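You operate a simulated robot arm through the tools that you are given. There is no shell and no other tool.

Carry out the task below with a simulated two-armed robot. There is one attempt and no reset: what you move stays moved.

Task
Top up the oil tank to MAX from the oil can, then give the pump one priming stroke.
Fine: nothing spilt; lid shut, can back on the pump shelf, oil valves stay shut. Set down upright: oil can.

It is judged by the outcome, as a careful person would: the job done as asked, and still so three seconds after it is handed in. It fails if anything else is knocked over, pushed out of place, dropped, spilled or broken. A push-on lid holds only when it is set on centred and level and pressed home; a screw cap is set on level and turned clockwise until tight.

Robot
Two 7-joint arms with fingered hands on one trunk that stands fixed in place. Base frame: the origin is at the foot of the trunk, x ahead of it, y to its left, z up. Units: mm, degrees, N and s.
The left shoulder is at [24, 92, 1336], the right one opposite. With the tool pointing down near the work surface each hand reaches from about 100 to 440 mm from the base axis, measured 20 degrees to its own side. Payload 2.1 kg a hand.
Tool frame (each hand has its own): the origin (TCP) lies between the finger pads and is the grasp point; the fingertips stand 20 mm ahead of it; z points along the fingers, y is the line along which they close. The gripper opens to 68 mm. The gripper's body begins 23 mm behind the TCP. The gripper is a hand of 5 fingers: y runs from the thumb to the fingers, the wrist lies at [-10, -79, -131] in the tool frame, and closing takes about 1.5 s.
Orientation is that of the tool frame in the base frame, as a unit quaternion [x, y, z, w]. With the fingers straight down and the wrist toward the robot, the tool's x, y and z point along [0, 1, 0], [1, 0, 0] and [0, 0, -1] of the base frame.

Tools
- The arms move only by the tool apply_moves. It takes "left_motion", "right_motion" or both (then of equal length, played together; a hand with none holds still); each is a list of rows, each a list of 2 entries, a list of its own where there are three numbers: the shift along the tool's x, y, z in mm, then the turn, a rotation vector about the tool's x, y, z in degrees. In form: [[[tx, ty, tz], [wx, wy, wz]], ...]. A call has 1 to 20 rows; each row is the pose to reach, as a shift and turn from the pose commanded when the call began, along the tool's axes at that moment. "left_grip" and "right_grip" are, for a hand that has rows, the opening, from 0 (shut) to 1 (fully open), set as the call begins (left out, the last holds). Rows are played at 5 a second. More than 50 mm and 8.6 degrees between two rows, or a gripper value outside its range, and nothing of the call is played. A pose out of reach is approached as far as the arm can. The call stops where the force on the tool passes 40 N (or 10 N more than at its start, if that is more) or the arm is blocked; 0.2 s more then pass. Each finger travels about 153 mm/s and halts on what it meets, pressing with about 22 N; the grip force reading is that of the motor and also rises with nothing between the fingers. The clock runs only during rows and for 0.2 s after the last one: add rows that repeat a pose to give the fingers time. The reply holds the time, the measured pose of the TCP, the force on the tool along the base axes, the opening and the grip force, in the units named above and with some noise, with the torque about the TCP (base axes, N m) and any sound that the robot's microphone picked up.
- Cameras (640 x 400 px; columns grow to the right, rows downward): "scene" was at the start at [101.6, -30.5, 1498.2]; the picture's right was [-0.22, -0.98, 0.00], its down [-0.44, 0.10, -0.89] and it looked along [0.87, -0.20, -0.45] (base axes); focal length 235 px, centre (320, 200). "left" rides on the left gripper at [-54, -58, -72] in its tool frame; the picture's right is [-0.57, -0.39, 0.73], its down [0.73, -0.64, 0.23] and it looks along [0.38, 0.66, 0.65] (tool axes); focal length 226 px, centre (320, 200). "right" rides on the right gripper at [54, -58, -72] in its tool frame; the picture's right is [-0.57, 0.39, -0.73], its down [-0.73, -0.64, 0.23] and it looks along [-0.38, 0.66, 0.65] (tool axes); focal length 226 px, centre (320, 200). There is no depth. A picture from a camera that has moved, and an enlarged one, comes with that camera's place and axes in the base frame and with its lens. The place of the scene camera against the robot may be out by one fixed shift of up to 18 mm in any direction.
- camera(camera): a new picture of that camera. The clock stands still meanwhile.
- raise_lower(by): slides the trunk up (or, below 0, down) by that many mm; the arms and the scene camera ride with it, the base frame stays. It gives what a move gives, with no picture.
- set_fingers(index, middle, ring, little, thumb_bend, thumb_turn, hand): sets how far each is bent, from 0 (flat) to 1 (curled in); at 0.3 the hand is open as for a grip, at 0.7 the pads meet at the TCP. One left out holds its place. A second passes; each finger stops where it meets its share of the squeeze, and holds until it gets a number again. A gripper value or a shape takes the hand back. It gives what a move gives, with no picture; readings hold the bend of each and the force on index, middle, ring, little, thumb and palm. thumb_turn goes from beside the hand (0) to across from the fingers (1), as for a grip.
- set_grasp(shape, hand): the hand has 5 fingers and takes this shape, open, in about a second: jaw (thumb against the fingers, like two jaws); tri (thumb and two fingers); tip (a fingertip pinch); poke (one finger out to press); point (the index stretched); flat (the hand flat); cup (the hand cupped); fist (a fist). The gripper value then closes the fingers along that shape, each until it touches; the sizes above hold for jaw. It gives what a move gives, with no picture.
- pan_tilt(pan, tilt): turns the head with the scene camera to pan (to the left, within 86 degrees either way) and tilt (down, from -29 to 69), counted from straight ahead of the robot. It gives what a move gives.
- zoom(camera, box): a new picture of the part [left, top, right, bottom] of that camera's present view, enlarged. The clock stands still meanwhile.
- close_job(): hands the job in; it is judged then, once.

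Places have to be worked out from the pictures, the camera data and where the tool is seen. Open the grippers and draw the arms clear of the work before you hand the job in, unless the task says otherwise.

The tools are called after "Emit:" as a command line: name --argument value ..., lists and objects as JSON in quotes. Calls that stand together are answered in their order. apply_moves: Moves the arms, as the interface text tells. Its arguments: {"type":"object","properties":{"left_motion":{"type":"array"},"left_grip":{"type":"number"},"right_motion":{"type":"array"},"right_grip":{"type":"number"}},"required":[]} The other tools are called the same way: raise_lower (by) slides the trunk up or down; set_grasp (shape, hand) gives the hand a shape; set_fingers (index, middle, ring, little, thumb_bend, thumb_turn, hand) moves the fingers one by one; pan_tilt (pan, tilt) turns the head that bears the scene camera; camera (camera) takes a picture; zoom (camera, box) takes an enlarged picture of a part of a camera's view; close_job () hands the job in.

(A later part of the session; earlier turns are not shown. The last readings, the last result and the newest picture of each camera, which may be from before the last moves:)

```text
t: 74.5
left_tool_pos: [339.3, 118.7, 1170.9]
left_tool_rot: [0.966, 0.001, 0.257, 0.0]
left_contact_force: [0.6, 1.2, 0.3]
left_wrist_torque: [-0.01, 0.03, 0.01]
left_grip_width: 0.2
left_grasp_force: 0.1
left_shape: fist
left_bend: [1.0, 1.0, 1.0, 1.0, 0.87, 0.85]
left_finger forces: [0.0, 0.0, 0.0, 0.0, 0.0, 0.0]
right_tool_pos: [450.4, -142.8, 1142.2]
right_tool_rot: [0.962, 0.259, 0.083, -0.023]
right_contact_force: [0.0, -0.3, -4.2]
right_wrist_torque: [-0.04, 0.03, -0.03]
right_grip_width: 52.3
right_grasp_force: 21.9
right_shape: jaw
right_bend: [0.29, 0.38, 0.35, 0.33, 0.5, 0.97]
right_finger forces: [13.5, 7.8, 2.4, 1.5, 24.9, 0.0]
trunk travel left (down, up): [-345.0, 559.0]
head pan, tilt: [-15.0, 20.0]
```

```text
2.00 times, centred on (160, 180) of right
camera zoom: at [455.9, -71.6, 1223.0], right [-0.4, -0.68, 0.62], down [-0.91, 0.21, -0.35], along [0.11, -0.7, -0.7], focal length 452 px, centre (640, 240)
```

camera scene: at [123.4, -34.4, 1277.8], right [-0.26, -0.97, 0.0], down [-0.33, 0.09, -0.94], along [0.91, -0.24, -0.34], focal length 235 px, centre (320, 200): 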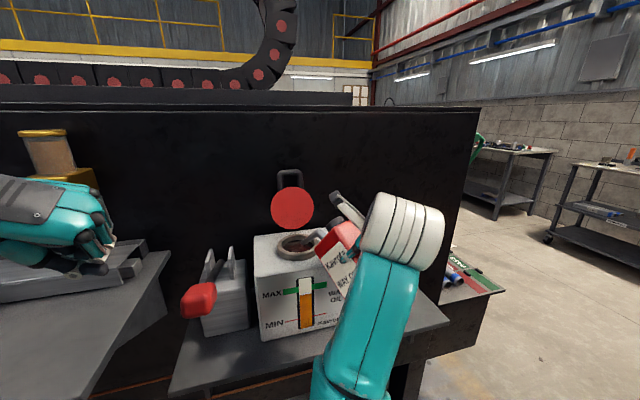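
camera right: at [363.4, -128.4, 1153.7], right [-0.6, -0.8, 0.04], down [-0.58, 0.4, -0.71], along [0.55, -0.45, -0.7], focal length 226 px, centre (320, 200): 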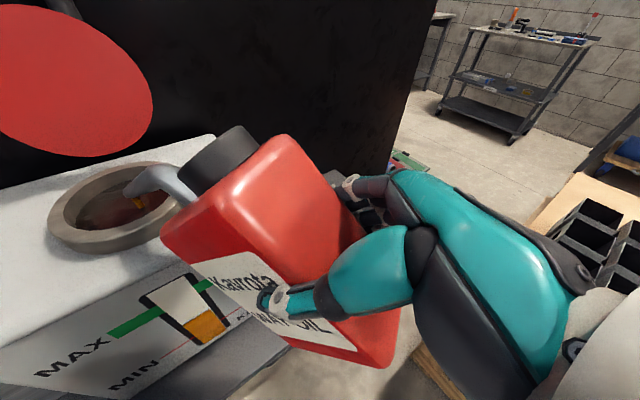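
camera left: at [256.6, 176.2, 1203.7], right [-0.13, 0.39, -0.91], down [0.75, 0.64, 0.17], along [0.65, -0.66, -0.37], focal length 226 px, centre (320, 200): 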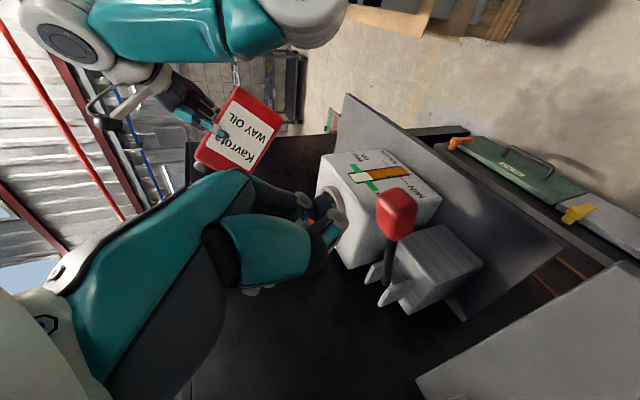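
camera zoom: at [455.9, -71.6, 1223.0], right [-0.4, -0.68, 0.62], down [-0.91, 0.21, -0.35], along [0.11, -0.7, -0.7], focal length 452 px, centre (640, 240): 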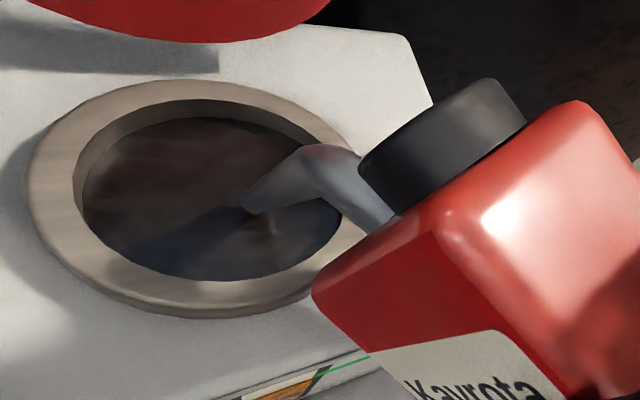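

The level has entered the green band at about 0.93. I hold a little under a second more and re-read.

Emit:
apply_moves --right_motion '[[[0, 0, 0], [0, 0, 0]], [[0, 0, 0], [0, 0, 0]], [[0, 0, 0], [0, 0, 0]], [[0, 0, 0], [0, 0, 0]]]'

Emit:
zoom --camera "left" --box '[340, 140, 420, 200]'

Emit:
zoom --camera "right" --box '[50, 80, 270, 280]'

```text
t: 75.5
left_tool_pos: [339.1, 119.1, 1170.6]
left_tool_rot: [0.966, 0.001, 0.258, 0.0]
left_contact_force: [-1.2, -0.6, 0.0]
left_wrist_torque: [0.0, 0.0, 0.02]
left_grip_width: 0.0
left_grasp_force: 0.0
left_shape: fist
left_bend: [1.0, 1.0, 1.0, 1.0, 0.87, 0.85]
left_finger forces: [0.0, 0.1, 0.0, 0.0, 0.1, 0.1]
right_tool_pos: [449.4, -143.8, 1142.0]
right_tool_rot: [0.962, 0.259, 0.083, -0.023]
right_contact_force: [-0.3, 0.0, -5.1]
right_wrist_torque: [0.01, 0.01, -0.01]
right_grip_width: 52.1
right_grasp_force: 21.6
right_shape: jaw
right_bend: [0.29, 0.38, 0.35, 0.33, 0.5, 0.97]
right_finger forces: [13.4, 7.6, 2.3, 1.5, 25.0, 0.0]
trunk travel left (down, up): [-345.0, 559.0]
head pan, tilt: [-15.0, 20.0]
```

```text
6.67 times, centred on (380, 170) of left
camera zoom: at [256.4, 176.3, 1203.9], right [-0.13, 0.39, -0.91], down [0.75, 0.64, 0.17], along [0.65, -0.66, -0.37], focal length 1507 px, centre (-80, 400)
```

zoom: 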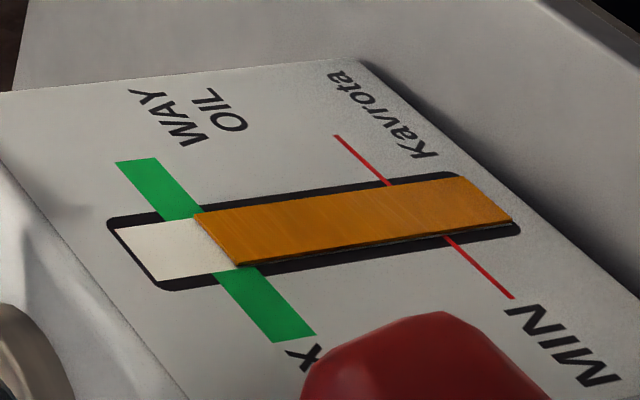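

```text
2.00 times, centred on (160, 180) of right
camera zoom: at [455.9, -71.6, 1223.0], right [-0.4, -0.68, 0.62], down [-0.91, 0.21, -0.35], along [0.11, -0.7, -0.7], focal length 452 px, centre (640, 240)
```

zoom: 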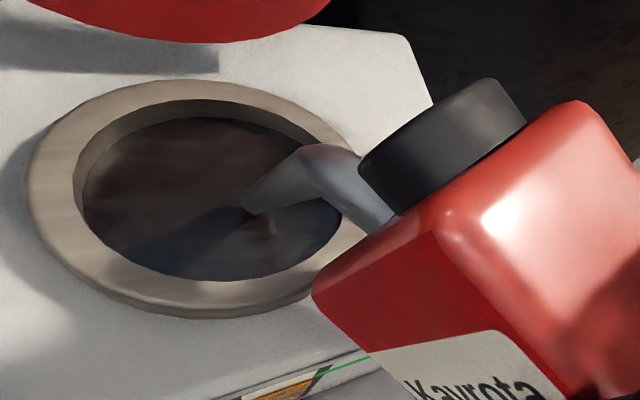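

The level is at about 0.96 and rising around 0.03 per second. I pour 0.8 s more, then will tip back at once.

Emit:
apply_moves --right_motion '[[[0, 0, 0], [0, 0, 0]], [[0, 0, 0], [0, 0, 0]], [[0, 0, 0], [0, 0, 0]]]'

Emit:
zoom --camera "left" --box '[340, 140, 420, 200]'

```text
t: 76.3
left_tool_pos: [338.8, 118.6, 1169.6]
left_tool_rot: [0.966, 0.001, 0.258, 0.0]
left_contact_force: [-0.5, -0.2, 0.1]
left_wrist_torque: [-0.01, 0.02, 0.01]
left_grip_width: 0.0
left_grasp_force: 0.0
left_shape: fist
left_bend: [1.0, 1.0, 1.0, 1.0, 0.87, 0.85]
left_finger forces: [0.0, 0.0, 0.1, 0.1, 0.0, 0.0]
right_tool_pos: [449.1, -143.4, 1142.1]
right_tool_rot: [0.962, 0.259, 0.083, -0.023]
right_contact_force: [-0.6, 0.0, -4.2]
right_wrist_torque: [-0.01, -0.01, -0.01]
right_grip_width: 52.2
right_grasp_force: 21.8
right_shape: jaw
right_bend: [0.29, 0.38, 0.35, 0.33, 0.5, 0.97]
right_finger forces: [13.3, 7.7, 2.4, 1.6, 24.9, 0.0]
trunk travel left (down, up): [-345.0, 559.0]
head pan, tilt: [-15.0, 20.0]
```

```text
6.67 times, centred on (380, 170) of left
camera zoom: at [256.4, 176.3, 1203.9], right [-0.13, 0.39, -0.91], down [0.75, 0.64, 0.17], along [0.65, -0.66, -0.37], focal length 1507 px, centre (-80, 400)
```

zoom: 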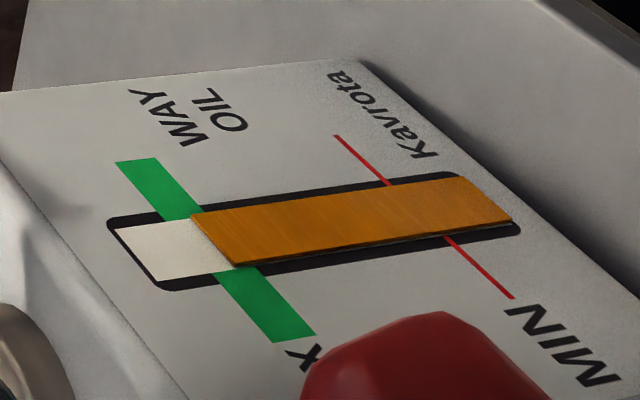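

The level is at about 0.97, roughly 6 px short of the band centre. I pour two more ticks and then tip the can back to 50° to stop the flow.

Emit:
apply_moves --right_motion '[[[0, 0, 0], [0, 0, 0]], [[0, 0, 0], [0, 0, 0]], [[-7.6, 0, 5.4], [0, 4, 0]], [[-15.2, 0, 10.9], [0, 8, 0]], [[-30.3, 0.7, 24], [0, 16, 0]], [[-42.1, 1.6, 36.9], [0, 23, 0]], [[-51.4, 1.9, 48.3], [0, 30, 0]], [[-51.4, 1.9, 48.3], [0, 30, 0]]]'

Emit:
zoom --camera "left" --box '[340, 140, 420, 200]'

Emit:
zoom --camera "scene" --box '[250, 220, 370, 340]'

Emit:
zoom --camera "right" --box '[30, 130, 250, 350]'

```text
t: 78.1
left_tool_pos: [339.5, 119.3, 1170.4]
left_tool_rot: [0.966, 0.0, 0.258, -0.001]
left_contact_force: [0.3, -0.1, 1.0]
left_wrist_torque: [-0.01, 0.01, 0.0]
left_grip_width: 0.0
left_grasp_force: 0.0
left_shape: fist
left_bend: [1.0, 1.0, 1.0, 1.0, 0.87, 0.85]
left_finger forces: [0.1, 0.0, 0.0, 0.1, 0.0, 0.0]
right_tool_pos: [412.5, -165.6, 1085.6]
right_tool_rot: [0.907, 0.244, 0.331, -0.089]
right_contact_force: [0.1, 0.7, -4.6]
right_wrist_torque: [-0.06, 0.08, -0.01]
right_grip_width: 51.9
right_grasp_force: 21.8
right_shape: jaw
right_bend: [0.29, 0.38, 0.35, 0.33, 0.5, 0.97]
right_finger forces: [13.2, 7.6, 2.6, 2.1, 25.1, 0.0]
trunk travel left (down, up): [-345.0, 559.0]
head pan, tilt: [-15.0, 20.0]
```

```text
6.67 times, centred on (380, 170) of left
camera zoom: at [256.4, 176.2, 1203.9], right [-0.13, 0.39, -0.91], down [0.75, 0.64, 0.17], along [0.65, -0.66, -0.37], focal length 1507 px, centre (-80, 400)
```

zoom: 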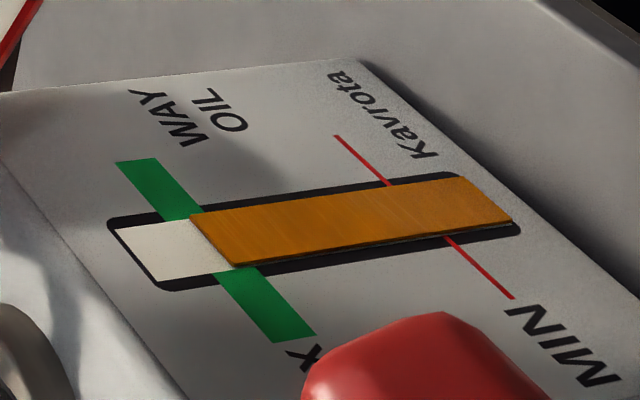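

```text
3.33 times, centred on (310, 280) of scene
camera zoom: at [123.4, -34.4, 1277.8], right [-0.26, -0.97, 0.0], down [-0.33, 0.09, -0.94], along [0.91, -0.24, -0.34], focal length 782 px, centre (353, -67)
```

zoom: 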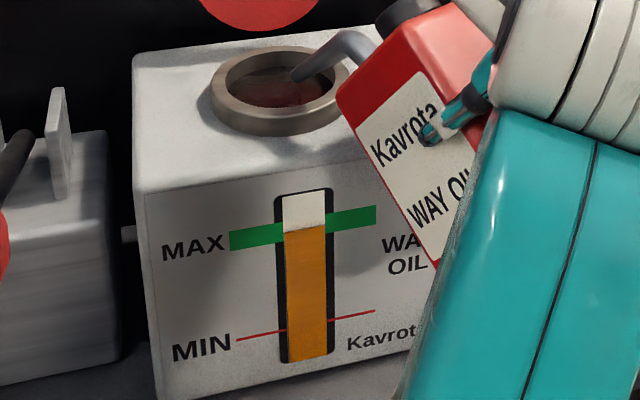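

```text
1.82 times, centred on (140, 240) of right
camera zoom: at [379.8, -118.2, 1176.8], right [-0.59, -0.79, 0.19], down [-0.68, 0.35, -0.65], along [0.44, -0.51, -0.74], focal length 411 px, centre (647, 127)
```

zoom: 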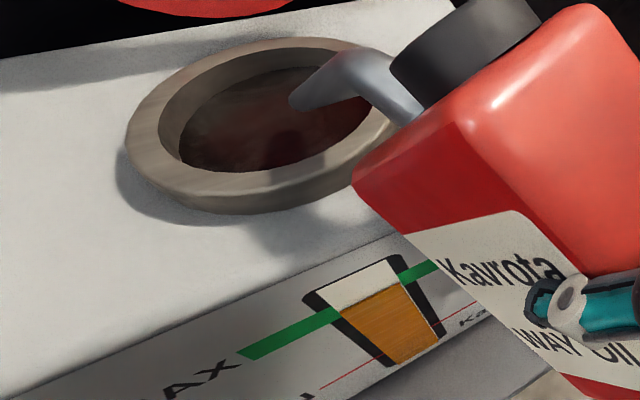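

The flow has stopped, and both cameras put the level at the centre of the green MAX band (about 0.98). I bring the can upright again, retracing the path up and away from the neck.

Emit:
apply_moves --right_motion '[[[-7.9, 0, 4.9], [0, 5, 0]], [[-14.5, 0, 9.8], [0, 10, 0]], [[-13.9, 1.7, 6.5], [0, 16, 0]], [[-10.8, 3.3, -1.4], [0, 22, 0]], [[-7.3, 6.5, -12.3], [0, 28, 0]], [[0.4, 14, -33.1], [0, 34, 0]], [[4.8, 24.6, -51.4], [0, 42, 0]], [[1.3, 38.8, -63], [0, 50, 0]], [[1.3, 38.8, -63], [0, 50, 0]]]'

Emit:
camera --camera "scene"

Emit:
camera --camera "right"

```text
t: 80.1
left_tool_pos: [338.7, 118.5, 1170.3]
left_tool_rot: [0.966, 0.001, 0.258, -0.001]
left_contact_force: [-0.2, 0.5, 0.1]
left_wrist_torque: [0.0, 0.02, 0.04]
left_grip_width: 0.0
left_grasp_force: 0.1
left_shape: fist
left_bend: [1.0, 1.0, 1.0, 1.0, 0.87, 0.85]
left_finger forces: [0.0, 0.1, 0.0, 0.1, 0.0, 0.0]
right_tool_pos: [400.9, -218.9, 1135.9]
right_tool_rot: [0.683, 0.184, 0.682, -0.184]
right_contact_force: [-0.3, 0.2, -3.6]
right_wrist_torque: [-0.09, 0.12, 0.0]
right_grip_width: 52.3
right_grasp_force: 21.9
right_shape: jaw
right_bend: [0.29, 0.38, 0.34, 0.32, 0.5, 0.98]
right_finger forces: [12.9, 8.2, 2.9, 2.3, 25.5, 0.0]
trunk travel left (down, up): [-345.0, 559.0]
head pan, tilt: [-15.0, 20.0]
```

```text
taken
camera scene: at [123.4, -34.5, 1277.8], right [-0.26, -0.97, 0.0], down [-0.33, 0.09, -0.94], along [0.91, -0.24, -0.34], focal length 235 px, centre (320, 200)
```

scene: 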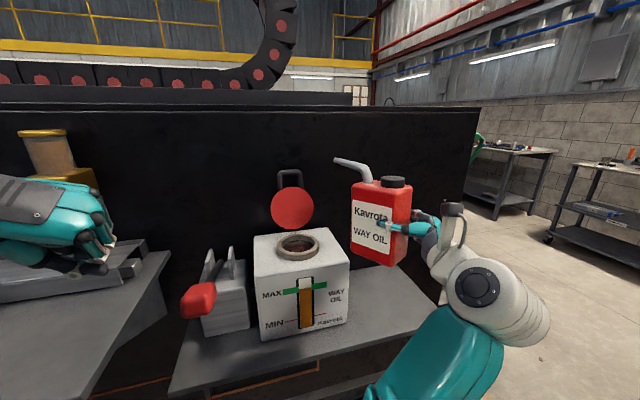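

```text
taken
camera right: at [308.5, -205.0, 1190.3], right [-0.44, -0.7, -0.57], down [-0.12, 0.67, -0.73], along [0.89, -0.25, -0.38], focal length 226 px, centre (320, 200)
```

right: 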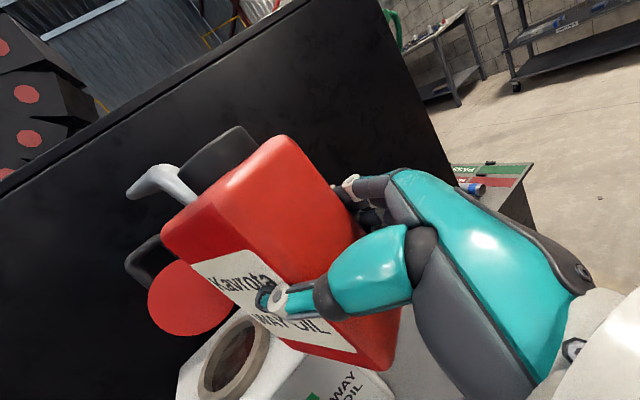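

The can is upright and nothing appears spilt. I carry it back along the reverse path to above its original spot on the shelf.

Emit:
apply_moves --right_motion '[[[-0.5, 6.7, -1], [-3, 0, 0]], [[-0.5, 15.1, -2.4], [-7, 0, 0]], [[-1.5, 25.3, -4.8], [-11, 0, 0]], [[-3.5, 36, -6.3], [-15, 0, 0]], [[-6.5, 47.6, -6.1], [-18, 0, 0]], [[-10.5, 58.9, -4.6], [-21, 0, 0]], [[-16.5, 70.3, -0.8], [-24, 0, 0]], [[-22.5, 81, 5.8], [-27, 0, 0]], [[-29.5, 91.4, 13.6], [-30, 0, 0]], [[-36.5, 101.3, 22.9], [-30, 0, 0]], [[-44.5, 110.4, 32.7], [-30, 0, 0]], [[-52.5, 117.2, 40.3], [-30, 0, 0]], [[-61.5, 121.4, 43.7], [-30, 0, 0]], [[-61.5, 121.4, 43.7], [-30, 0, 0]]]'

Emit:
camera --camera "scene"

Emit:
zoom --camera "scene" --box '[250, 220, 370, 340]'

```text
t: 83.1
left_tool_pos: [339.1, 118.9, 1169.0]
left_tool_rot: [0.966, 0.001, 0.258, 0.0]
left_contact_force: [-0.1, 1.3, -0.1]
left_wrist_torque: [-0.03, 0.0, -0.02]
left_grip_width: 0.0
left_grasp_force: 0.1
left_shape: fist
left_bend: [1.0, 1.0, 1.0, 1.0, 0.87, 0.85]
left_finger forces: [0.0, 0.0, 0.0, 0.1, 0.0, 0.0]
right_tool_pos: [498.6, -303.4, 1075.4]
right_tool_rot: [0.708, 0.001, 0.706, 0.0]
right_contact_force: [0.1, 0.6, -4.5]
right_wrist_torque: [-0.02, 0.16, -0.03]
right_grip_width: 52.0
right_grasp_force: 21.7
right_shape: jaw
right_bend: [0.29, 0.38, 0.34, 0.31, 0.5, 0.99]
right_finger forces: [12.7, 8.0, 2.9, 2.0, 25.3, 0.0]
trunk travel left (down, up): [-345.0, 559.0]
head pan, tilt: [-15.0, 20.0]
```

```text
taken
camera scene: at [123.5, -34.5, 1277.8], right [-0.26, -0.97, 0.0], down [-0.33, 0.09, -0.94], along [0.91, -0.24, -0.34], focal length 235 px, centre (320, 200)
```

scene: 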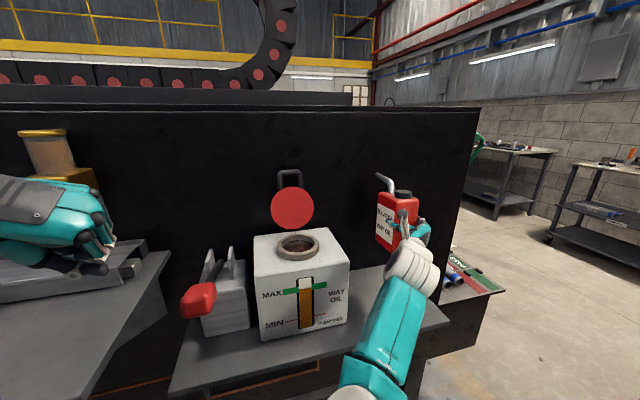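

```text
3.33 times, centred on (310, 280) of scene
camera zoom: at [123.5, -34.5, 1277.8], right [-0.26, -0.97, 0.0], down [-0.33, 0.09, -0.94], along [0.91, -0.24, -0.34], focal length 782 px, centre (353, -67)
```

zoom: 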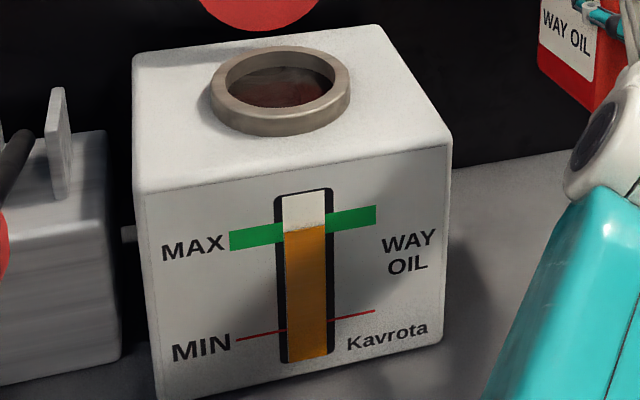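

A clear view shows the oil level right on the MAX band centre, with no spill around the neck. I lower the trunk 120 mm, which brings the can down to just above the shelf.

Emit:
raise_lower --by -120

Emit:
pan_tilt --pan -30 --tilt 30

Emit:
zoom --camera "scene" --box '[280, 110, 440, 230]'

Emit:
camera --camera "right"

```text
t: 84.6
left_tool_pos: [338.9, 118.8, 1049.8]
left_tool_rot: [0.966, 0.001, 0.258, 0.0]
left_contact_force: [-0.7, 0.3, 0.1]
left_wrist_torque: [-0.01, 0.02, 0.02]
left_grip_width: 0.2
left_grasp_force: 0.1
left_shape: fist
left_bend: [1.0, 1.0, 1.0, 1.0, 0.87, 0.85]
left_finger forces: [0.0, 0.0, 0.0, 0.1, 0.0, 0.0]
right_tool_pos: [498.4, -303.5, 955.8]
right_tool_rot: [0.707, 0.002, 0.707, 0.0]
right_contact_force: [0.8, -0.4, -4.7]
right_wrist_torque: [0.05, 0.16, 0.01]
right_grip_width: 52.0
right_grasp_force: 22.0
right_shape: jaw
right_bend: [0.29, 0.38, 0.34, 0.31, 0.5, 0.99]
right_finger forces: [12.5, 8.1, 3.0, 2.0, 25.2, 0.1]
trunk travel left (down, up): [-225.0, 679.0]
head pan, tilt: [-15.0, 20.0]
```

```text
t: 85.3
left_tool_pos: [339.6, 119.1, 1049.8]
left_tool_rot: [0.966, 0.002, 0.258, -0.001]
left_contact_force: [0.2, 0.0, -0.8]
left_wrist_torque: [-0.01, 0.0, 0.02]
left_grip_width: 0.2
left_grasp_force: 0.0
left_shape: fist
left_bend: [1.0, 1.0, 1.0, 1.0, 0.87, 0.85]
left_finger forces: [0.0, 0.0, 0.1, 0.2, 0.0, 0.0]
right_tool_pos: [497.7, -303.6, 954.4]
right_tool_rot: [0.708, 0.001, 0.707, 0.0]
right_contact_force: [-0.1, -0.5, -5.0]
right_wrist_torque: [-0.01, 0.12, 0.0]
right_grip_width: 52.2
right_grasp_force: 22.5
right_shape: jaw
right_bend: [0.29, 0.38, 0.34, 0.31, 0.5, 0.99]
right_finger forces: [12.6, 8.0, 3.0, 2.0, 25.2, 0.0]
trunk travel left (down, up): [-225.0, 679.0]
head pan, tilt: [-30.0, 30.0]
```

```text
3.33 times, centred on (360, 170) of scene
camera zoom: at [132.0, -55.6, 1140.5], right [-0.5, -0.87, 0.0], down [-0.43, 0.25, -0.87], along [0.75, -0.43, -0.5], focal length 782 px, centre (187, 300)
```

zoom: 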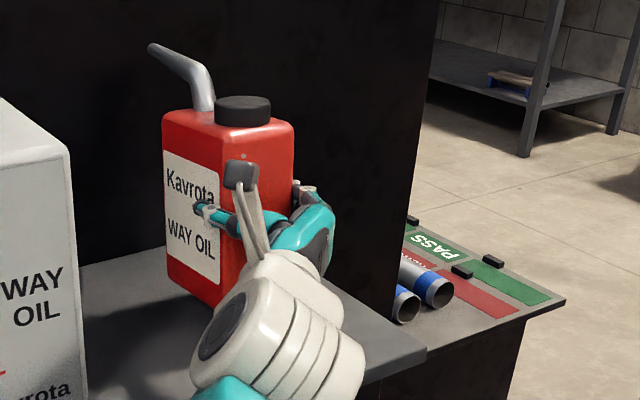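

```text
taken
camera right: at [426.2, -244.9, 1009.3], right [-0.73, -0.39, -0.56], down [0.23, 0.64, -0.73], along [0.65, -0.66, -0.38], focal length 226 px, centre (320, 200)
```

right: 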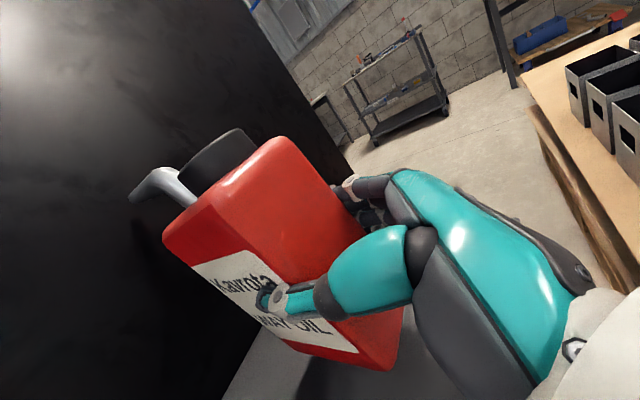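

The can hovers about 25 mm over its spot, still level. I descend slowly and watch for the weight to transfer to the shelf.

Emit:
apply_moves --right_motion '[[[-5, 0, 0], [0, 0, 0]], [[-10, 0, 0], [0, 0, 0]], [[-15, 0, 0], [0, 0, 0]], [[-18, 0, 0], [0, 0, 0]], [[-20, 0, 0], [0, 0, 0]], [[-22, 0, 0], [0, 0, 0]]]'

```text
t: 86.7
left_tool_pos: [337.8, 119.8, 1049.8]
left_tool_rot: [0.966, 0.001, 0.258, -0.001]
left_contact_force: [0.5, 0.1, -0.3]
left_wrist_torque: [0.01, -0.04, 0.02]
left_grip_width: 0.2
left_grasp_force: 0.2
left_shape: fist
left_bend: [1.0, 1.0, 1.0, 1.0, 0.87, 0.85]
left_finger forces: [0.1, 0.0, 0.0, 0.1, 0.1, 0.0]
right_tool_pos: [497.7, -304.1, 932.6]
right_tool_rot: [0.707, 0.001, 0.707, 0.0]
right_contact_force: [-0.6, 0.3, -1.8]
right_wrist_torque: [-0.08, 0.02, -0.04]
right_grip_width: 52.1
right_grasp_force: 22.1
right_shape: jaw
right_bend: [0.29, 0.38, 0.34, 0.32, 0.5, 0.99]
right_finger forces: [12.4, 8.1, 3.1, 1.4, 25.4, 0.1]
trunk travel left (down, up): [-225.0, 679.0]
head pan, tilt: [-30.0, 30.0]
```

The weight is starting to transfer (z force -4.7 → -1.8 N). I lower another 2–3 mm until it is fully seated.

Emit:
apply_moves --right_motion '[[[-1, 0, 0], [0, 0, 0]], [[-2, 0, 0], [0, 0, 0]], [[-2.5, 0, 0], [0, 0, 0]]]'

Emit:
zoom --camera "scene" --box '[280, 110, 440, 230]'

```text
t: 87.5
left_tool_pos: [339.1, 119.5, 1050.5]
left_tool_rot: [0.966, 0.001, 0.258, 0.001]
left_contact_force: [-0.3, 0.3, 0.2]
left_wrist_torque: [-0.02, 0.02, 0.02]
left_grip_width: 0.1
left_grasp_force: 0.1
left_shape: fist
left_bend: [1.0, 1.0, 1.0, 1.0, 0.87, 0.85]
left_finger forces: [0.0, 0.0, 0.1, 0.0, 0.0, 0.0]
right_tool_pos: [497.1, -303.8, 930.1]
right_tool_rot: [0.707, 0.002, 0.707, 0.0]
right_contact_force: [-1.7, 0.4, -0.2]
right_wrist_torque: [-0.07, -0.06, 0.0]
right_grip_width: 52.4
right_grasp_force: 22.0
right_shape: jaw
right_bend: [0.29, 0.38, 0.34, 0.32, 0.5, 0.98]
right_finger forces: [12.3, 7.9, 2.6, 1.4, 25.1, 0.1]
trunk travel left (down, up): [-225.0, 679.0]
head pan, tilt: [-30.0, 30.0]
```

```text
3.33 times, centred on (360, 170) of scene
camera zoom: at [131.4, -55.4, 1140.6], right [-0.5, -0.87, 0.0], down [-0.43, 0.25, -0.87], along [0.75, -0.43, -0.5], focal length 782 px, centre (187, 300)
```

zoom: 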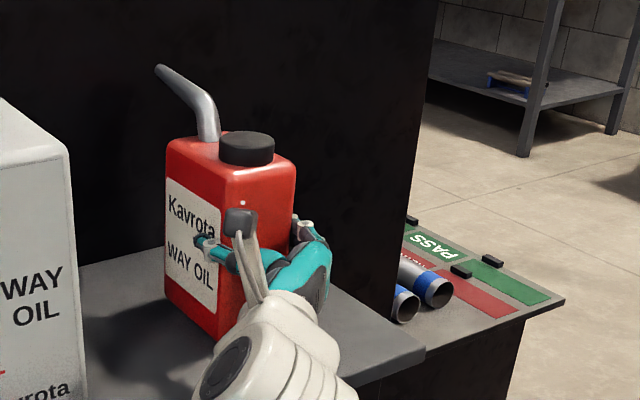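

The can is fully supported by the shelf now, with z force about 0. I open the right hand and let the fingers clear.

Emit:
apply_moves --right_motion '[[[0, 0, 0], [0, 0, 0]], [[0, 0, 0], [0, 0, 0]], [[0, 0, 0], [0, 0, 0]], [[0, 0, 0], [0, 0, 0]], [[0, 0, 0], [0, 0, 0]], [[0, 0, 0], [0, 0, 0]], [[0, 0, 0], [0, 0, 0]]]' --right_grip 1

Emit:
camera --camera "right"

Emit:
zoom --camera "scene" --box '[280, 110, 440, 230]'

```text
t: 89.1
left_tool_pos: [338.2, 118.9, 1049.7]
left_tool_rot: [0.966, 0.001, 0.258, -0.001]
left_contact_force: [0.4, -0.4, 0.3]
left_wrist_torque: [-0.03, -0.01, -0.01]
left_grip_width: 0.0
left_grasp_force: 0.3
left_shape: fist
left_bend: [1.0, 1.0, 1.0, 1.0, 0.87, 0.85]
left_finger forces: [0.0, 0.1, 0.0, 0.0, 0.0, 0.0]
right_tool_pos: [498.2, -304.0, 930.8]
right_tool_rot: [0.708, 0.001, 0.706, -0.001]
right_contact_force: [-0.4, 0.1, -0.5]
right_wrist_torque: [0.02, 0.01, 0.04]
right_grip_width: 67.8
right_grasp_force: 0.2
right_shape: jaw
right_bend: [0.3, 0.3, 0.3, 0.3, 0.3, 0.98]
right_finger forces: [0.8, 0.0, 0.0, 0.1, 0.1, 0.0]
trunk travel left (down, up): [-225.0, 679.0]
head pan, tilt: [-30.0, 30.0]
```

```text
taken
camera right: at [425.4, -245.4, 985.3], right [-0.73, -0.39, -0.56], down [0.23, 0.64, -0.73], along [0.65, -0.66, -0.38], focal length 226 px, centre (320, 200)
```

right: 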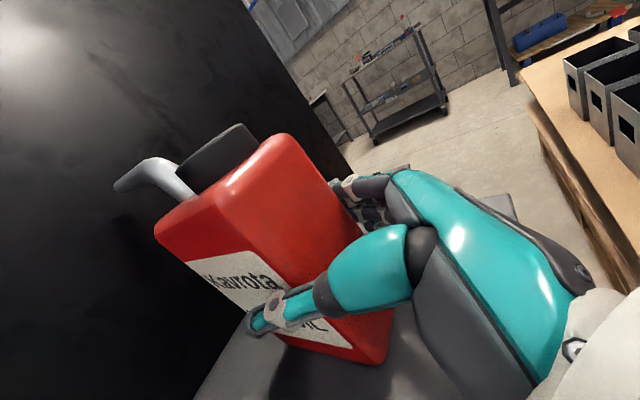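

```text
3.33 times, centred on (360, 170) of scene
camera zoom: at [131.6, -55.5, 1140.5], right [-0.5, -0.87, 0.0], down [-0.43, 0.25, -0.87], along [0.75, -0.43, -0.5], focal length 782 px, centre (187, 300)
```

zoom: 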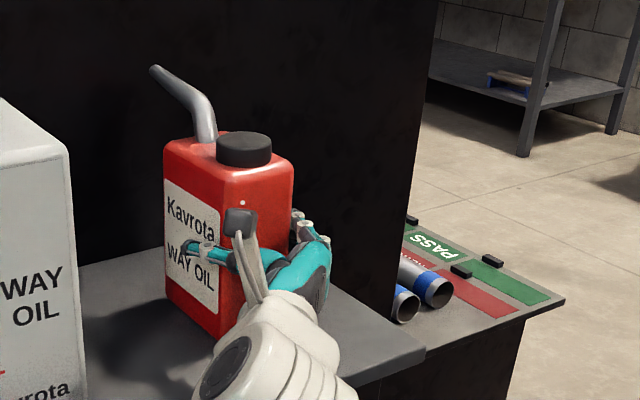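

The can stands released on the shelf, and only a light 0.8 N index touch remains. I shift 2 mm off that side and withdraw straight back.

Emit:
apply_moves --right_motion '[[[0, 2, 0], [0, 0, 0]], [[0, 2, -8], [0, 0, 0]], [[0, 2, -20], [0, 0, 0]], [[0, 2, -40], [0, 0, 0]], [[0, 2, -65], [0, 0, 0]], [[0, 2, -90], [0, 0, 0]]]'

Emit:
camera --camera "right"

Emit:
zoom --camera "scene" --box '[280, 110, 440, 230]'

```text
t: 90.5
left_tool_pos: [339.5, 119.9, 1050.0]
left_tool_rot: [0.966, 0.001, 0.258, 0.0]
left_contact_force: [-0.2, 0.6, 0.7]
left_wrist_torque: [-0.03, -0.02, 0.04]
left_grip_width: 0.0
left_grasp_force: 0.1
left_shape: fist
left_bend: [1.0, 1.0, 1.0, 1.0, 0.87, 0.85]
left_finger forces: [0.0, 0.0, 0.1, 0.0, 0.0, 0.1]
right_tool_pos: [408.4, -304.7, 931.0]
right_tool_rot: [0.707, 0.002, 0.707, -0.001]
right_contact_force: [-0.6, 0.0, 1.4]
right_wrist_torque: [-0.02, -0.01, 0.01]
right_grip_width: 68.0
right_grasp_force: 0.0
right_shape: jaw
right_bend: [0.3, 0.3, 0.3, 0.3, 0.3, 0.98]
right_finger forces: [0.0, 0.1, 0.0, 0.0, 0.1, 0.0]
trunk travel left (down, up): [-225.0, 679.0]
head pan, tilt: [-30.0, 30.0]
```

```text
taken
camera right: at [335.6, -246.4, 986.0], right [-0.73, -0.39, -0.56], down [0.23, 0.64, -0.73], along [0.65, -0.66, -0.38], focal length 226 px, centre (320, 200)
```

right: 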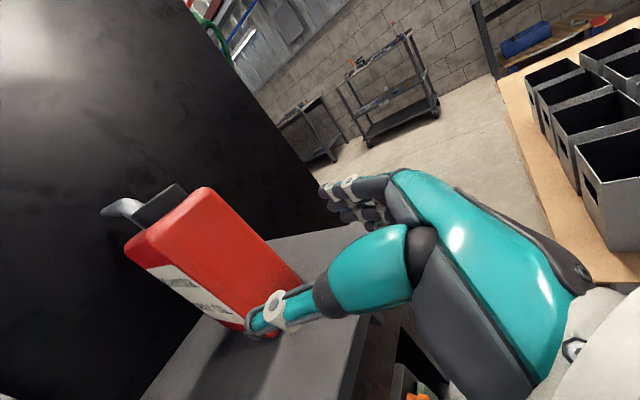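

```text
3.33 times, centred on (360, 170) of scene
camera zoom: at [131.6, -55.4, 1140.5], right [-0.5, -0.87, 0.0], down [-0.43, 0.25, -0.87], along [0.75, -0.43, -0.5], focal length 782 px, centre (187, 300)
```

zoom: 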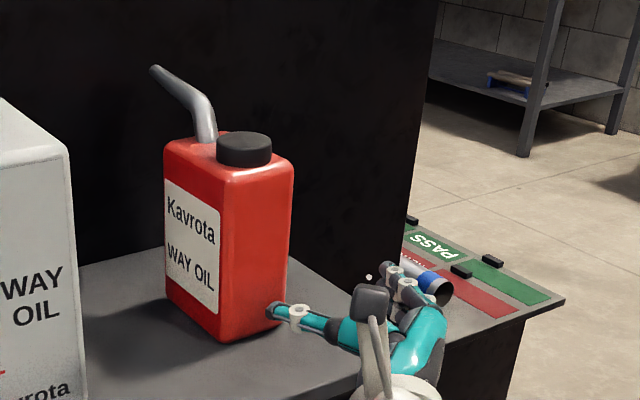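

The can stands upright at its original spot. Next is the lid. I raise the trunk 100 mm, set the right hand flat, and look at the open lid's lean.

Emit:
raise_lower --by 100

Emit:
set_grasp --shape "flat" --hand "right"

Emit:
pan_tilt --pan -10 --tilt 20

Emit:
zoom --camera "scene" --box '[220, 120, 440, 300]'

```text
t: 91.9
left_tool_pos: [339.7, 119.2, 1148.4]
left_tool_rot: [0.966, 0.001, 0.258, 0.0]
left_contact_force: [0.0, 0.3, -0.7]
left_wrist_torque: [0.0, 0.03, 0.02]
left_grip_width: 0.0
left_grasp_force: 0.1
left_shape: fist
left_bend: [1.0, 1.0, 1.0, 1.0, 0.87, 0.85]
left_finger forces: [0.0, 0.1, 0.0, 0.0, 0.0, 0.0]
right_tool_pos: [408.1, -304.8, 1030.8]
right_tool_rot: [0.708, 0.002, 0.707, 0.0]
right_contact_force: [0.3, -0.2, -0.3]
right_wrist_torque: [0.01, -0.02, 0.0]
right_grip_width: 68.0
right_grasp_force: 0.0
right_shape: jaw
right_bend: [0.3, 0.3, 0.3, 0.3, 0.3, 0.98]
right_finger forces: [0.0, 0.1, 0.0, 0.1, 0.0, 0.1]
trunk travel left (down, up): [-325.0, 579.0]
head pan, tilt: [-30.0, 30.0]
```

```text
t: 92.8
left_tool_pos: [339.5, 118.5, 1150.2]
left_tool_rot: [0.966, 0.001, 0.258, -0.001]
left_contact_force: [-0.4, 0.5, 0.8]
left_wrist_torque: [-0.01, 0.03, 0.03]
left_grip_width: 0.0
left_grasp_force: 0.0
left_shape: fist
left_bend: [1.0, 1.0, 1.0, 1.0, 0.87, 0.85]
left_finger forces: [0.0, 0.0, 0.1, 0.0, 0.1, 0.1]
right_tool_pos: [409.2, -305.3, 1029.7]
right_tool_rot: [0.708, 0.001, 0.706, -0.001]
right_contact_force: [-1.2, -0.2, 0.1]
right_wrist_torque: [0.01, 0.0, 0.0]
right_grip_width: 63.5
right_grasp_force: 0.1
right_shape: flat
right_bend: [0.0, 0.0, 0.0, 0.0, 0.39, 0.0]
right_finger forces: [0.0, 0.0, 0.0, 0.0, 0.1, 0.1]
trunk travel left (down, up): [-325.0, 579.0]
head pan, tilt: [-30.0, 30.0]
```

```text
t: 93.6
left_tool_pos: [338.9, 119.5, 1151.1]
left_tool_rot: [0.966, 0.001, 0.258, 0.0]
left_contact_force: [0.9, 0.3, 0.5]
left_wrist_torque: [-0.01, -0.02, -0.01]
left_grip_width: 0.1
left_grasp_force: 0.1
left_shape: fist
left_bend: [1.0, 1.0, 1.0, 1.0, 0.87, 0.85]
left_finger forces: [0.0, 0.0, 0.0, 0.0, 0.0, 0.0]
right_tool_pos: [408.6, -305.8, 1030.4]
right_tool_rot: [0.708, 0.001, 0.707, 0.0]
right_contact_force: [-0.2, -0.8, -1.1]
right_wrist_torque: [0.0, 0.01, -0.01]
right_grip_width: 63.4
right_grasp_force: 0.0
right_shape: flat
right_bend: [0.0, 0.0, 0.0, 0.0, 0.39, 0.0]
right_finger forces: [0.0, 0.0, 0.1, 0.0, 0.1, 0.0]
trunk travel left (down, up): [-325.0, 579.0]
head pan, tilt: [-10.0, 20.0]
```

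```text
2.22 times, centred on (330, 210) of scene
camera zoom: at [127.7, -26.4, 1257.7], right [-0.17, -0.98, 0.0], down [-0.34, 0.06, -0.94], along [0.93, -0.16, -0.34], focal length 521 px, centre (298, 178)
```

zoom: 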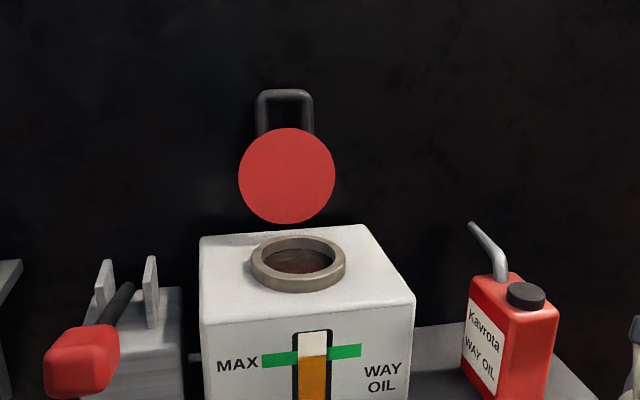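

The open lid leans back slightly past vertical, spanning about (593,1044) to (604,1136) with its right edge near y -137. I turn the flat right hand to a handshake pose, palm left, and stage it to the right of the tank.

Emit:
apply_moves --right_motion '[[[10.5, -17.5, 5.2], [8, 0, 0]], [[21, -35, 10.3], [16, 0, 0]], [[31.5, -52.5, 15.5], [24, 0, 0]], [[42, -70, 20.7], [32, 0, 0]], [[52.5, -87.5, 25.8], [40, 0, 0]], [[63, -105, 31], [48, 0, 0]], [[63, -105, 31], [48, 0, 0]]]'

Emit:
camera --camera "right"

Emit:
camera --camera "scene"

```text
t: 95.2
left_tool_pos: [339.1, 120.0, 1150.4]
left_tool_rot: [0.966, 0.002, 0.258, -0.001]
left_contact_force: [0.4, 0.1, -0.1]
left_wrist_torque: [-0.02, -0.03, -0.02]
left_grip_width: 0.4
left_grasp_force: 0.1
left_shape: fist
left_bend: [1.0, 1.0, 1.0, 1.0, 0.87, 0.85]
left_finger forces: [0.0, 0.0, 0.0, 0.0, 0.1, 0.0]
right_tool_pos: [437.9, -198.4, 1092.0]
right_tool_rot: [0.646, 0.289, 0.645, -0.289]
right_contact_force: [-0.3, -0.3, -0.5]
right_wrist_torque: [0.04, -0.04, -0.01]
right_grip_width: 63.5
right_grasp_force: 0.1
right_shape: flat
right_bend: [0.0, 0.0, 0.0, 0.0, 0.39, 0.0]
right_finger forces: [0.0, 0.0, 0.1, 0.0, 0.0, 0.0]
trunk travel left (down, up): [-325.0, 579.0]
head pan, tilt: [-10.0, 20.0]
```

```text
taken
camera right: at [347.3, -214.4, 1147.7], right [-0.2, -0.8, -0.56], down [-0.33, 0.6, -0.73], along [0.92, 0.04, -0.38], focal length 226 px, centre (320, 200)
```

right: 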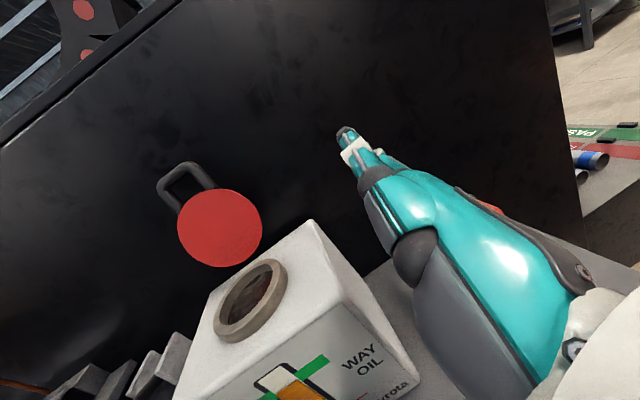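

```text
taken
camera scene: at [127.7, -26.4, 1257.7], right [-0.17, -0.98, 0.0], down [-0.34, 0.06, -0.94], along [0.93, -0.16, -0.34], focal length 235 px, centre (320, 200)
```

scene: 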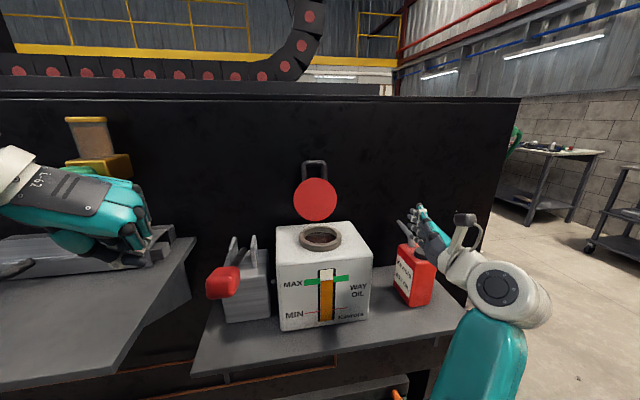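

The right camera puts the lid centre at about (602,-91,1089). I slide the flat hand forward along the right side of the lid, keeping about 15 mm clear of its edge.

Emit:
apply_moves --right_motion '[[[0, -2.6, 25.2], [0, 0, 0]], [[0, -5.2, 50.5], [0, 0, 0]], [[0, -7.7, 75.7], [0, 0, 0]], [[0, -10.3, 101], [0, 0, 0]], [[0, 5.3, 115], [0, 0, 0]], [[0, 21, 129.2], [0, 0, 0]], [[0, 36.5, 143.2], [0, 0, 0]], [[0, 36.5, 143.2], [0, 0, 0]]]'

Emit:
camera --camera "right"

Emit:
zoom --camera "scene" --box '[240, 130, 440, 290]'

```text
t: 97.0
left_tool_pos: [338.8, 118.9, 1150.3]
left_tool_rot: [0.966, 0.001, 0.258, 0.0]
left_contact_force: [-0.1, -0.2, 0.3]
left_wrist_torque: [-0.03, 0.03, -0.01]
left_grip_width: 0.0
left_grasp_force: 0.0
left_shape: fist
left_bend: [1.0, 1.0, 1.0, 1.0, 0.87, 0.85]
left_finger forces: [0.0, 0.1, 0.0, 0.0, 0.1, 0.0]
right_tool_pos: [562.9, -117.6, 1092.0]
right_tool_rot: [0.646, 0.287, 0.646, -0.288]
right_contact_force: [-0.4, -0.2, -0.6]
right_wrist_torque: [-0.02, 0.02, -0.01]
right_grip_width: 63.5
right_grasp_force: 0.1
right_shape: flat
right_bend: [0.0, 0.0, 0.0, 0.0, 0.39, 0.0]
right_finger forces: [0.0, 0.0, 0.0, 0.1, 0.0, 0.0]
trunk travel left (down, up): [-325.0, 579.0]
head pan, tilt: [-10.0, 20.0]
```

```text
taken
camera right: at [471.3, -131.8, 1147.9], right [-0.2, -0.8, -0.56], down [-0.32, 0.6, -0.73], along [0.92, 0.04, -0.38], focal length 226 px, centre (320, 200)
```

right: 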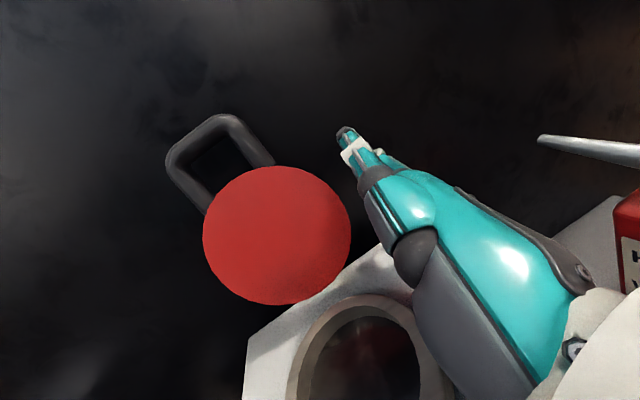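

```text
2.50 times, centred on (340, 210) of scene
camera zoom: at [127.8, -26.4, 1257.7], right [-0.17, -0.98, 0.0], down [-0.34, 0.06, -0.94], along [0.93, -0.16, -0.34], focal length 587 px, centre (270, 175)
```

zoom: 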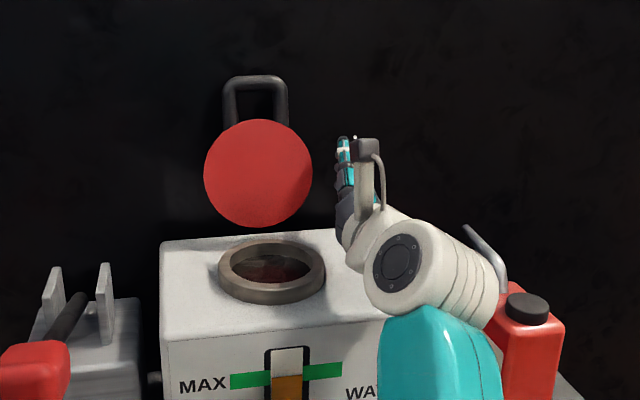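

The fingertips extend alongside the lid, just past its right rim. I move left toward the rim gently to make contact.

Emit:
apply_moves --right_motion '[[[0, -2.5, 7.2], [0, 0, 0]], [[0, -4.9, 14.4], [0, 0, 0]], [[0, -6.2, 15.9], [0, 0, 0]], [[0, -7.6, 17.4], [0, 0, 0]]]'

Emit:
camera --camera "right"

Emit:
zoom --camera "scene" --box '[240, 130, 440, 290]'

```text
t: 98.0
left_tool_pos: [338.7, 118.9, 1150.2]
left_tool_rot: [0.966, 0.001, 0.259, 0.0]
left_contact_force: [0.2, 0.6, 0.5]
left_wrist_torque: [0.01, -0.02, 0.0]
left_grip_width: 0.0
left_grasp_force: 0.0
left_shape: fist
left_bend: [1.0, 1.0, 1.0, 1.0, 0.87, 0.85]
left_finger forces: [0.0, 0.1, 0.0, 0.1, 0.1, 0.0]
right_tool_pos: [568.8, -100.7, 1092.3]
right_tool_rot: [0.646, 0.289, 0.645, -0.288]
right_contact_force: [0.4, 0.4, -0.4]
right_wrist_torque: [0.0, 0.03, 0.03]
right_grip_width: 63.4
right_grasp_force: 0.1
right_shape: flat
right_bend: [0.0, 0.0, 0.0, 0.0, 0.39, 0.0]
right_finger forces: [0.0, 0.0, 0.0, 0.0, 0.0, 0.1]
trunk travel left (down, up): [-325.0, 579.0]
head pan, tilt: [-10.0, 20.0]
```

```text
taken
camera right: at [476.7, -114.3, 1147.1], right [-0.2, -0.8, -0.57], down [-0.32, 0.6, -0.73], along [0.93, 0.04, -0.38], focal length 226 px, centre (320, 200)
```

right: 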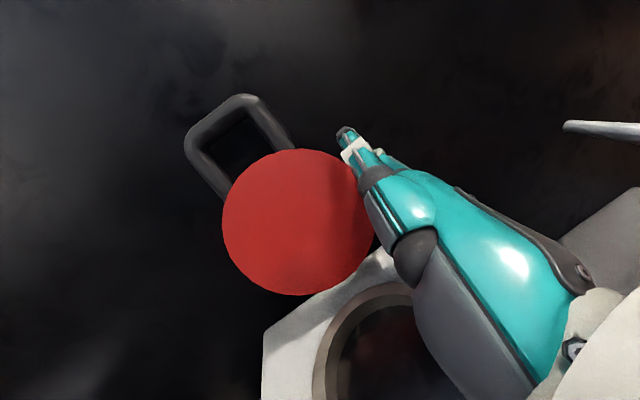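

```text
2.50 times, centred on (340, 210) of scene
camera zoom: at [127.7, -26.4, 1257.7], right [-0.17, -0.98, 0.0], down [-0.34, 0.06, -0.94], along [0.93, -0.16, -0.34], focal length 587 px, centre (270, 175)
```

zoom: 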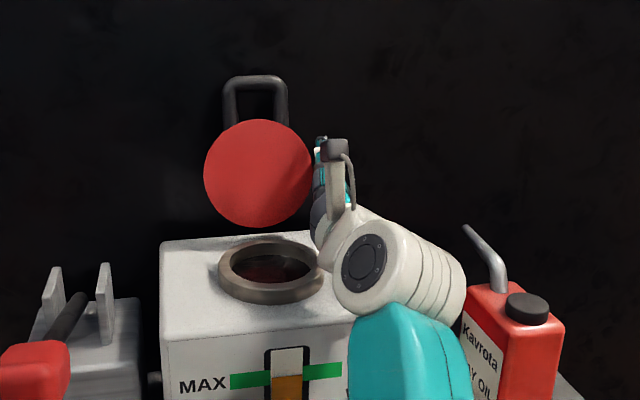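

The hand is beside the rim with no contact yet, and the middle and ring tips extend about 15 mm behind the lid. I curl index, middle and ring toward the lid edge to wrap around its back rim.

Emit:
set_fingers --hand "right" --index 0.35 --middle 0.35 --ring 0.35

Emit:
camera --camera "right"

Emit:
zoom --camera "scene" --box '[240, 130, 440, 290]'

```text
t: 99.0
left_tool_pos: [339.1, 113.8, 1149.4]
left_tool_rot: [0.966, 0.001, 0.258, -0.001]
left_contact_force: [0.3, -0.6, 0.2]
left_wrist_torque: [-0.01, 0.02, -0.03]
left_grip_width: 0.0
left_grasp_force: 0.1
left_shape: fist
left_bend: [1.0, 1.0, 1.0, 1.0, 0.87, 0.85]
left_finger forces: [0.0, 0.0, 0.0, 0.0, 0.0, 0.0]
right_tool_pos: [568.6, -104.1, 1090.6]
right_tool_rot: [0.646, 0.286, 0.646, -0.288]
right_contact_force: [3.8, -28.9, 1.4]
right_wrist_torque: [-0.16, -0.23, -0.99]
right_grip_width: 20.7
right_grasp_force: 17.1
right_shape: fingers
right_bend: [0.16, 0.22, 0.19, 0.0, 0.39, 0.0]
right_finger forces: [15.1, 10.1, 7.8, 0.1, 0.0, 0.0]
trunk travel left (down, up): [-325.0, 579.0]
head pan, tilt: [-10.0, 20.0]
```

```text
taken
camera right: at [476.8, -119.2, 1146.7], right [-0.2, -0.8, -0.57], down [-0.32, 0.6, -0.73], along [0.93, 0.04, -0.38], focal length 226 px, centre (320, 200)
```

right: 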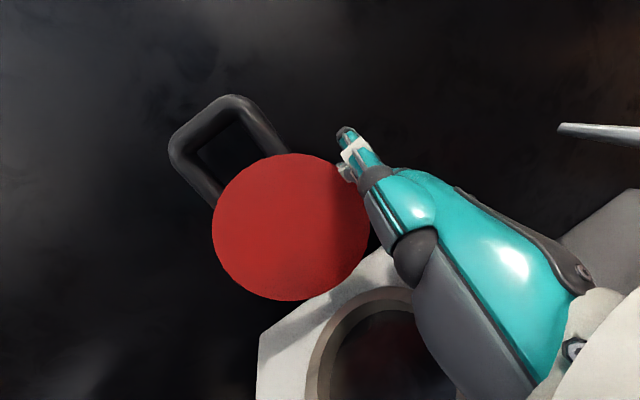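

```text
2.50 times, centred on (340, 210) of scene
camera zoom: at [127.8, -31.5, 1257.6], right [-0.17, -0.98, 0.0], down [-0.34, 0.06, -0.94], along [0.93, -0.16, -0.34], focal length 587 px, centre (270, 175)
```

zoom: 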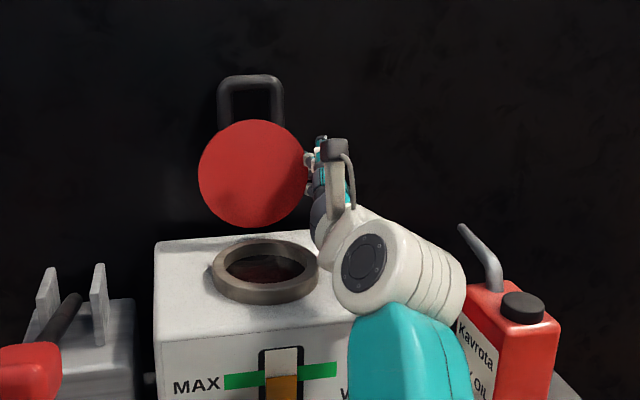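

The three fingers now press the rim edge with about 29 N sideways, which is more than needed. I ease them to a light touch before pulling.

Emit:
set_fingers --hand "right" --index 0.14 --middle 0.23 --ring 0.19

```text
t: 100.0
left_tool_pos: [339.5, 117.9, 1151.0]
left_tool_rot: [0.966, 0.0, 0.259, -0.001]
left_contact_force: [0.7, -0.1, -0.3]
left_wrist_torque: [-0.01, -0.03, -0.04]
left_grip_width: 0.0
left_grasp_force: 0.1
left_shape: fist
left_bend: [1.0, 1.0, 1.0, 1.0, 0.87, 0.85]
left_finger forces: [0.0, 0.1, 0.0, 0.0, 0.1, 0.0]
right_tool_pos: [568.7, -101.8, 1091.4]
right_tool_rot: [0.646, 0.287, 0.645, -0.288]
right_contact_force: [0.8, -10.4, -0.3]
right_wrist_torque: [-0.05, -0.05, -0.39]
right_grip_width: 20.3
right_grasp_force: 5.6
right_shape: fingers
right_bend: [0.11, 0.18, 0.14, 0.0, 0.39, 0.0]
right_finger forces: [3.7, 4.9, 2.6, 0.0, 0.1, 0.0]
trunk travel left (down, up): [-325.0, 579.0]
head pan, tilt: [-10.0, 20.0]
```

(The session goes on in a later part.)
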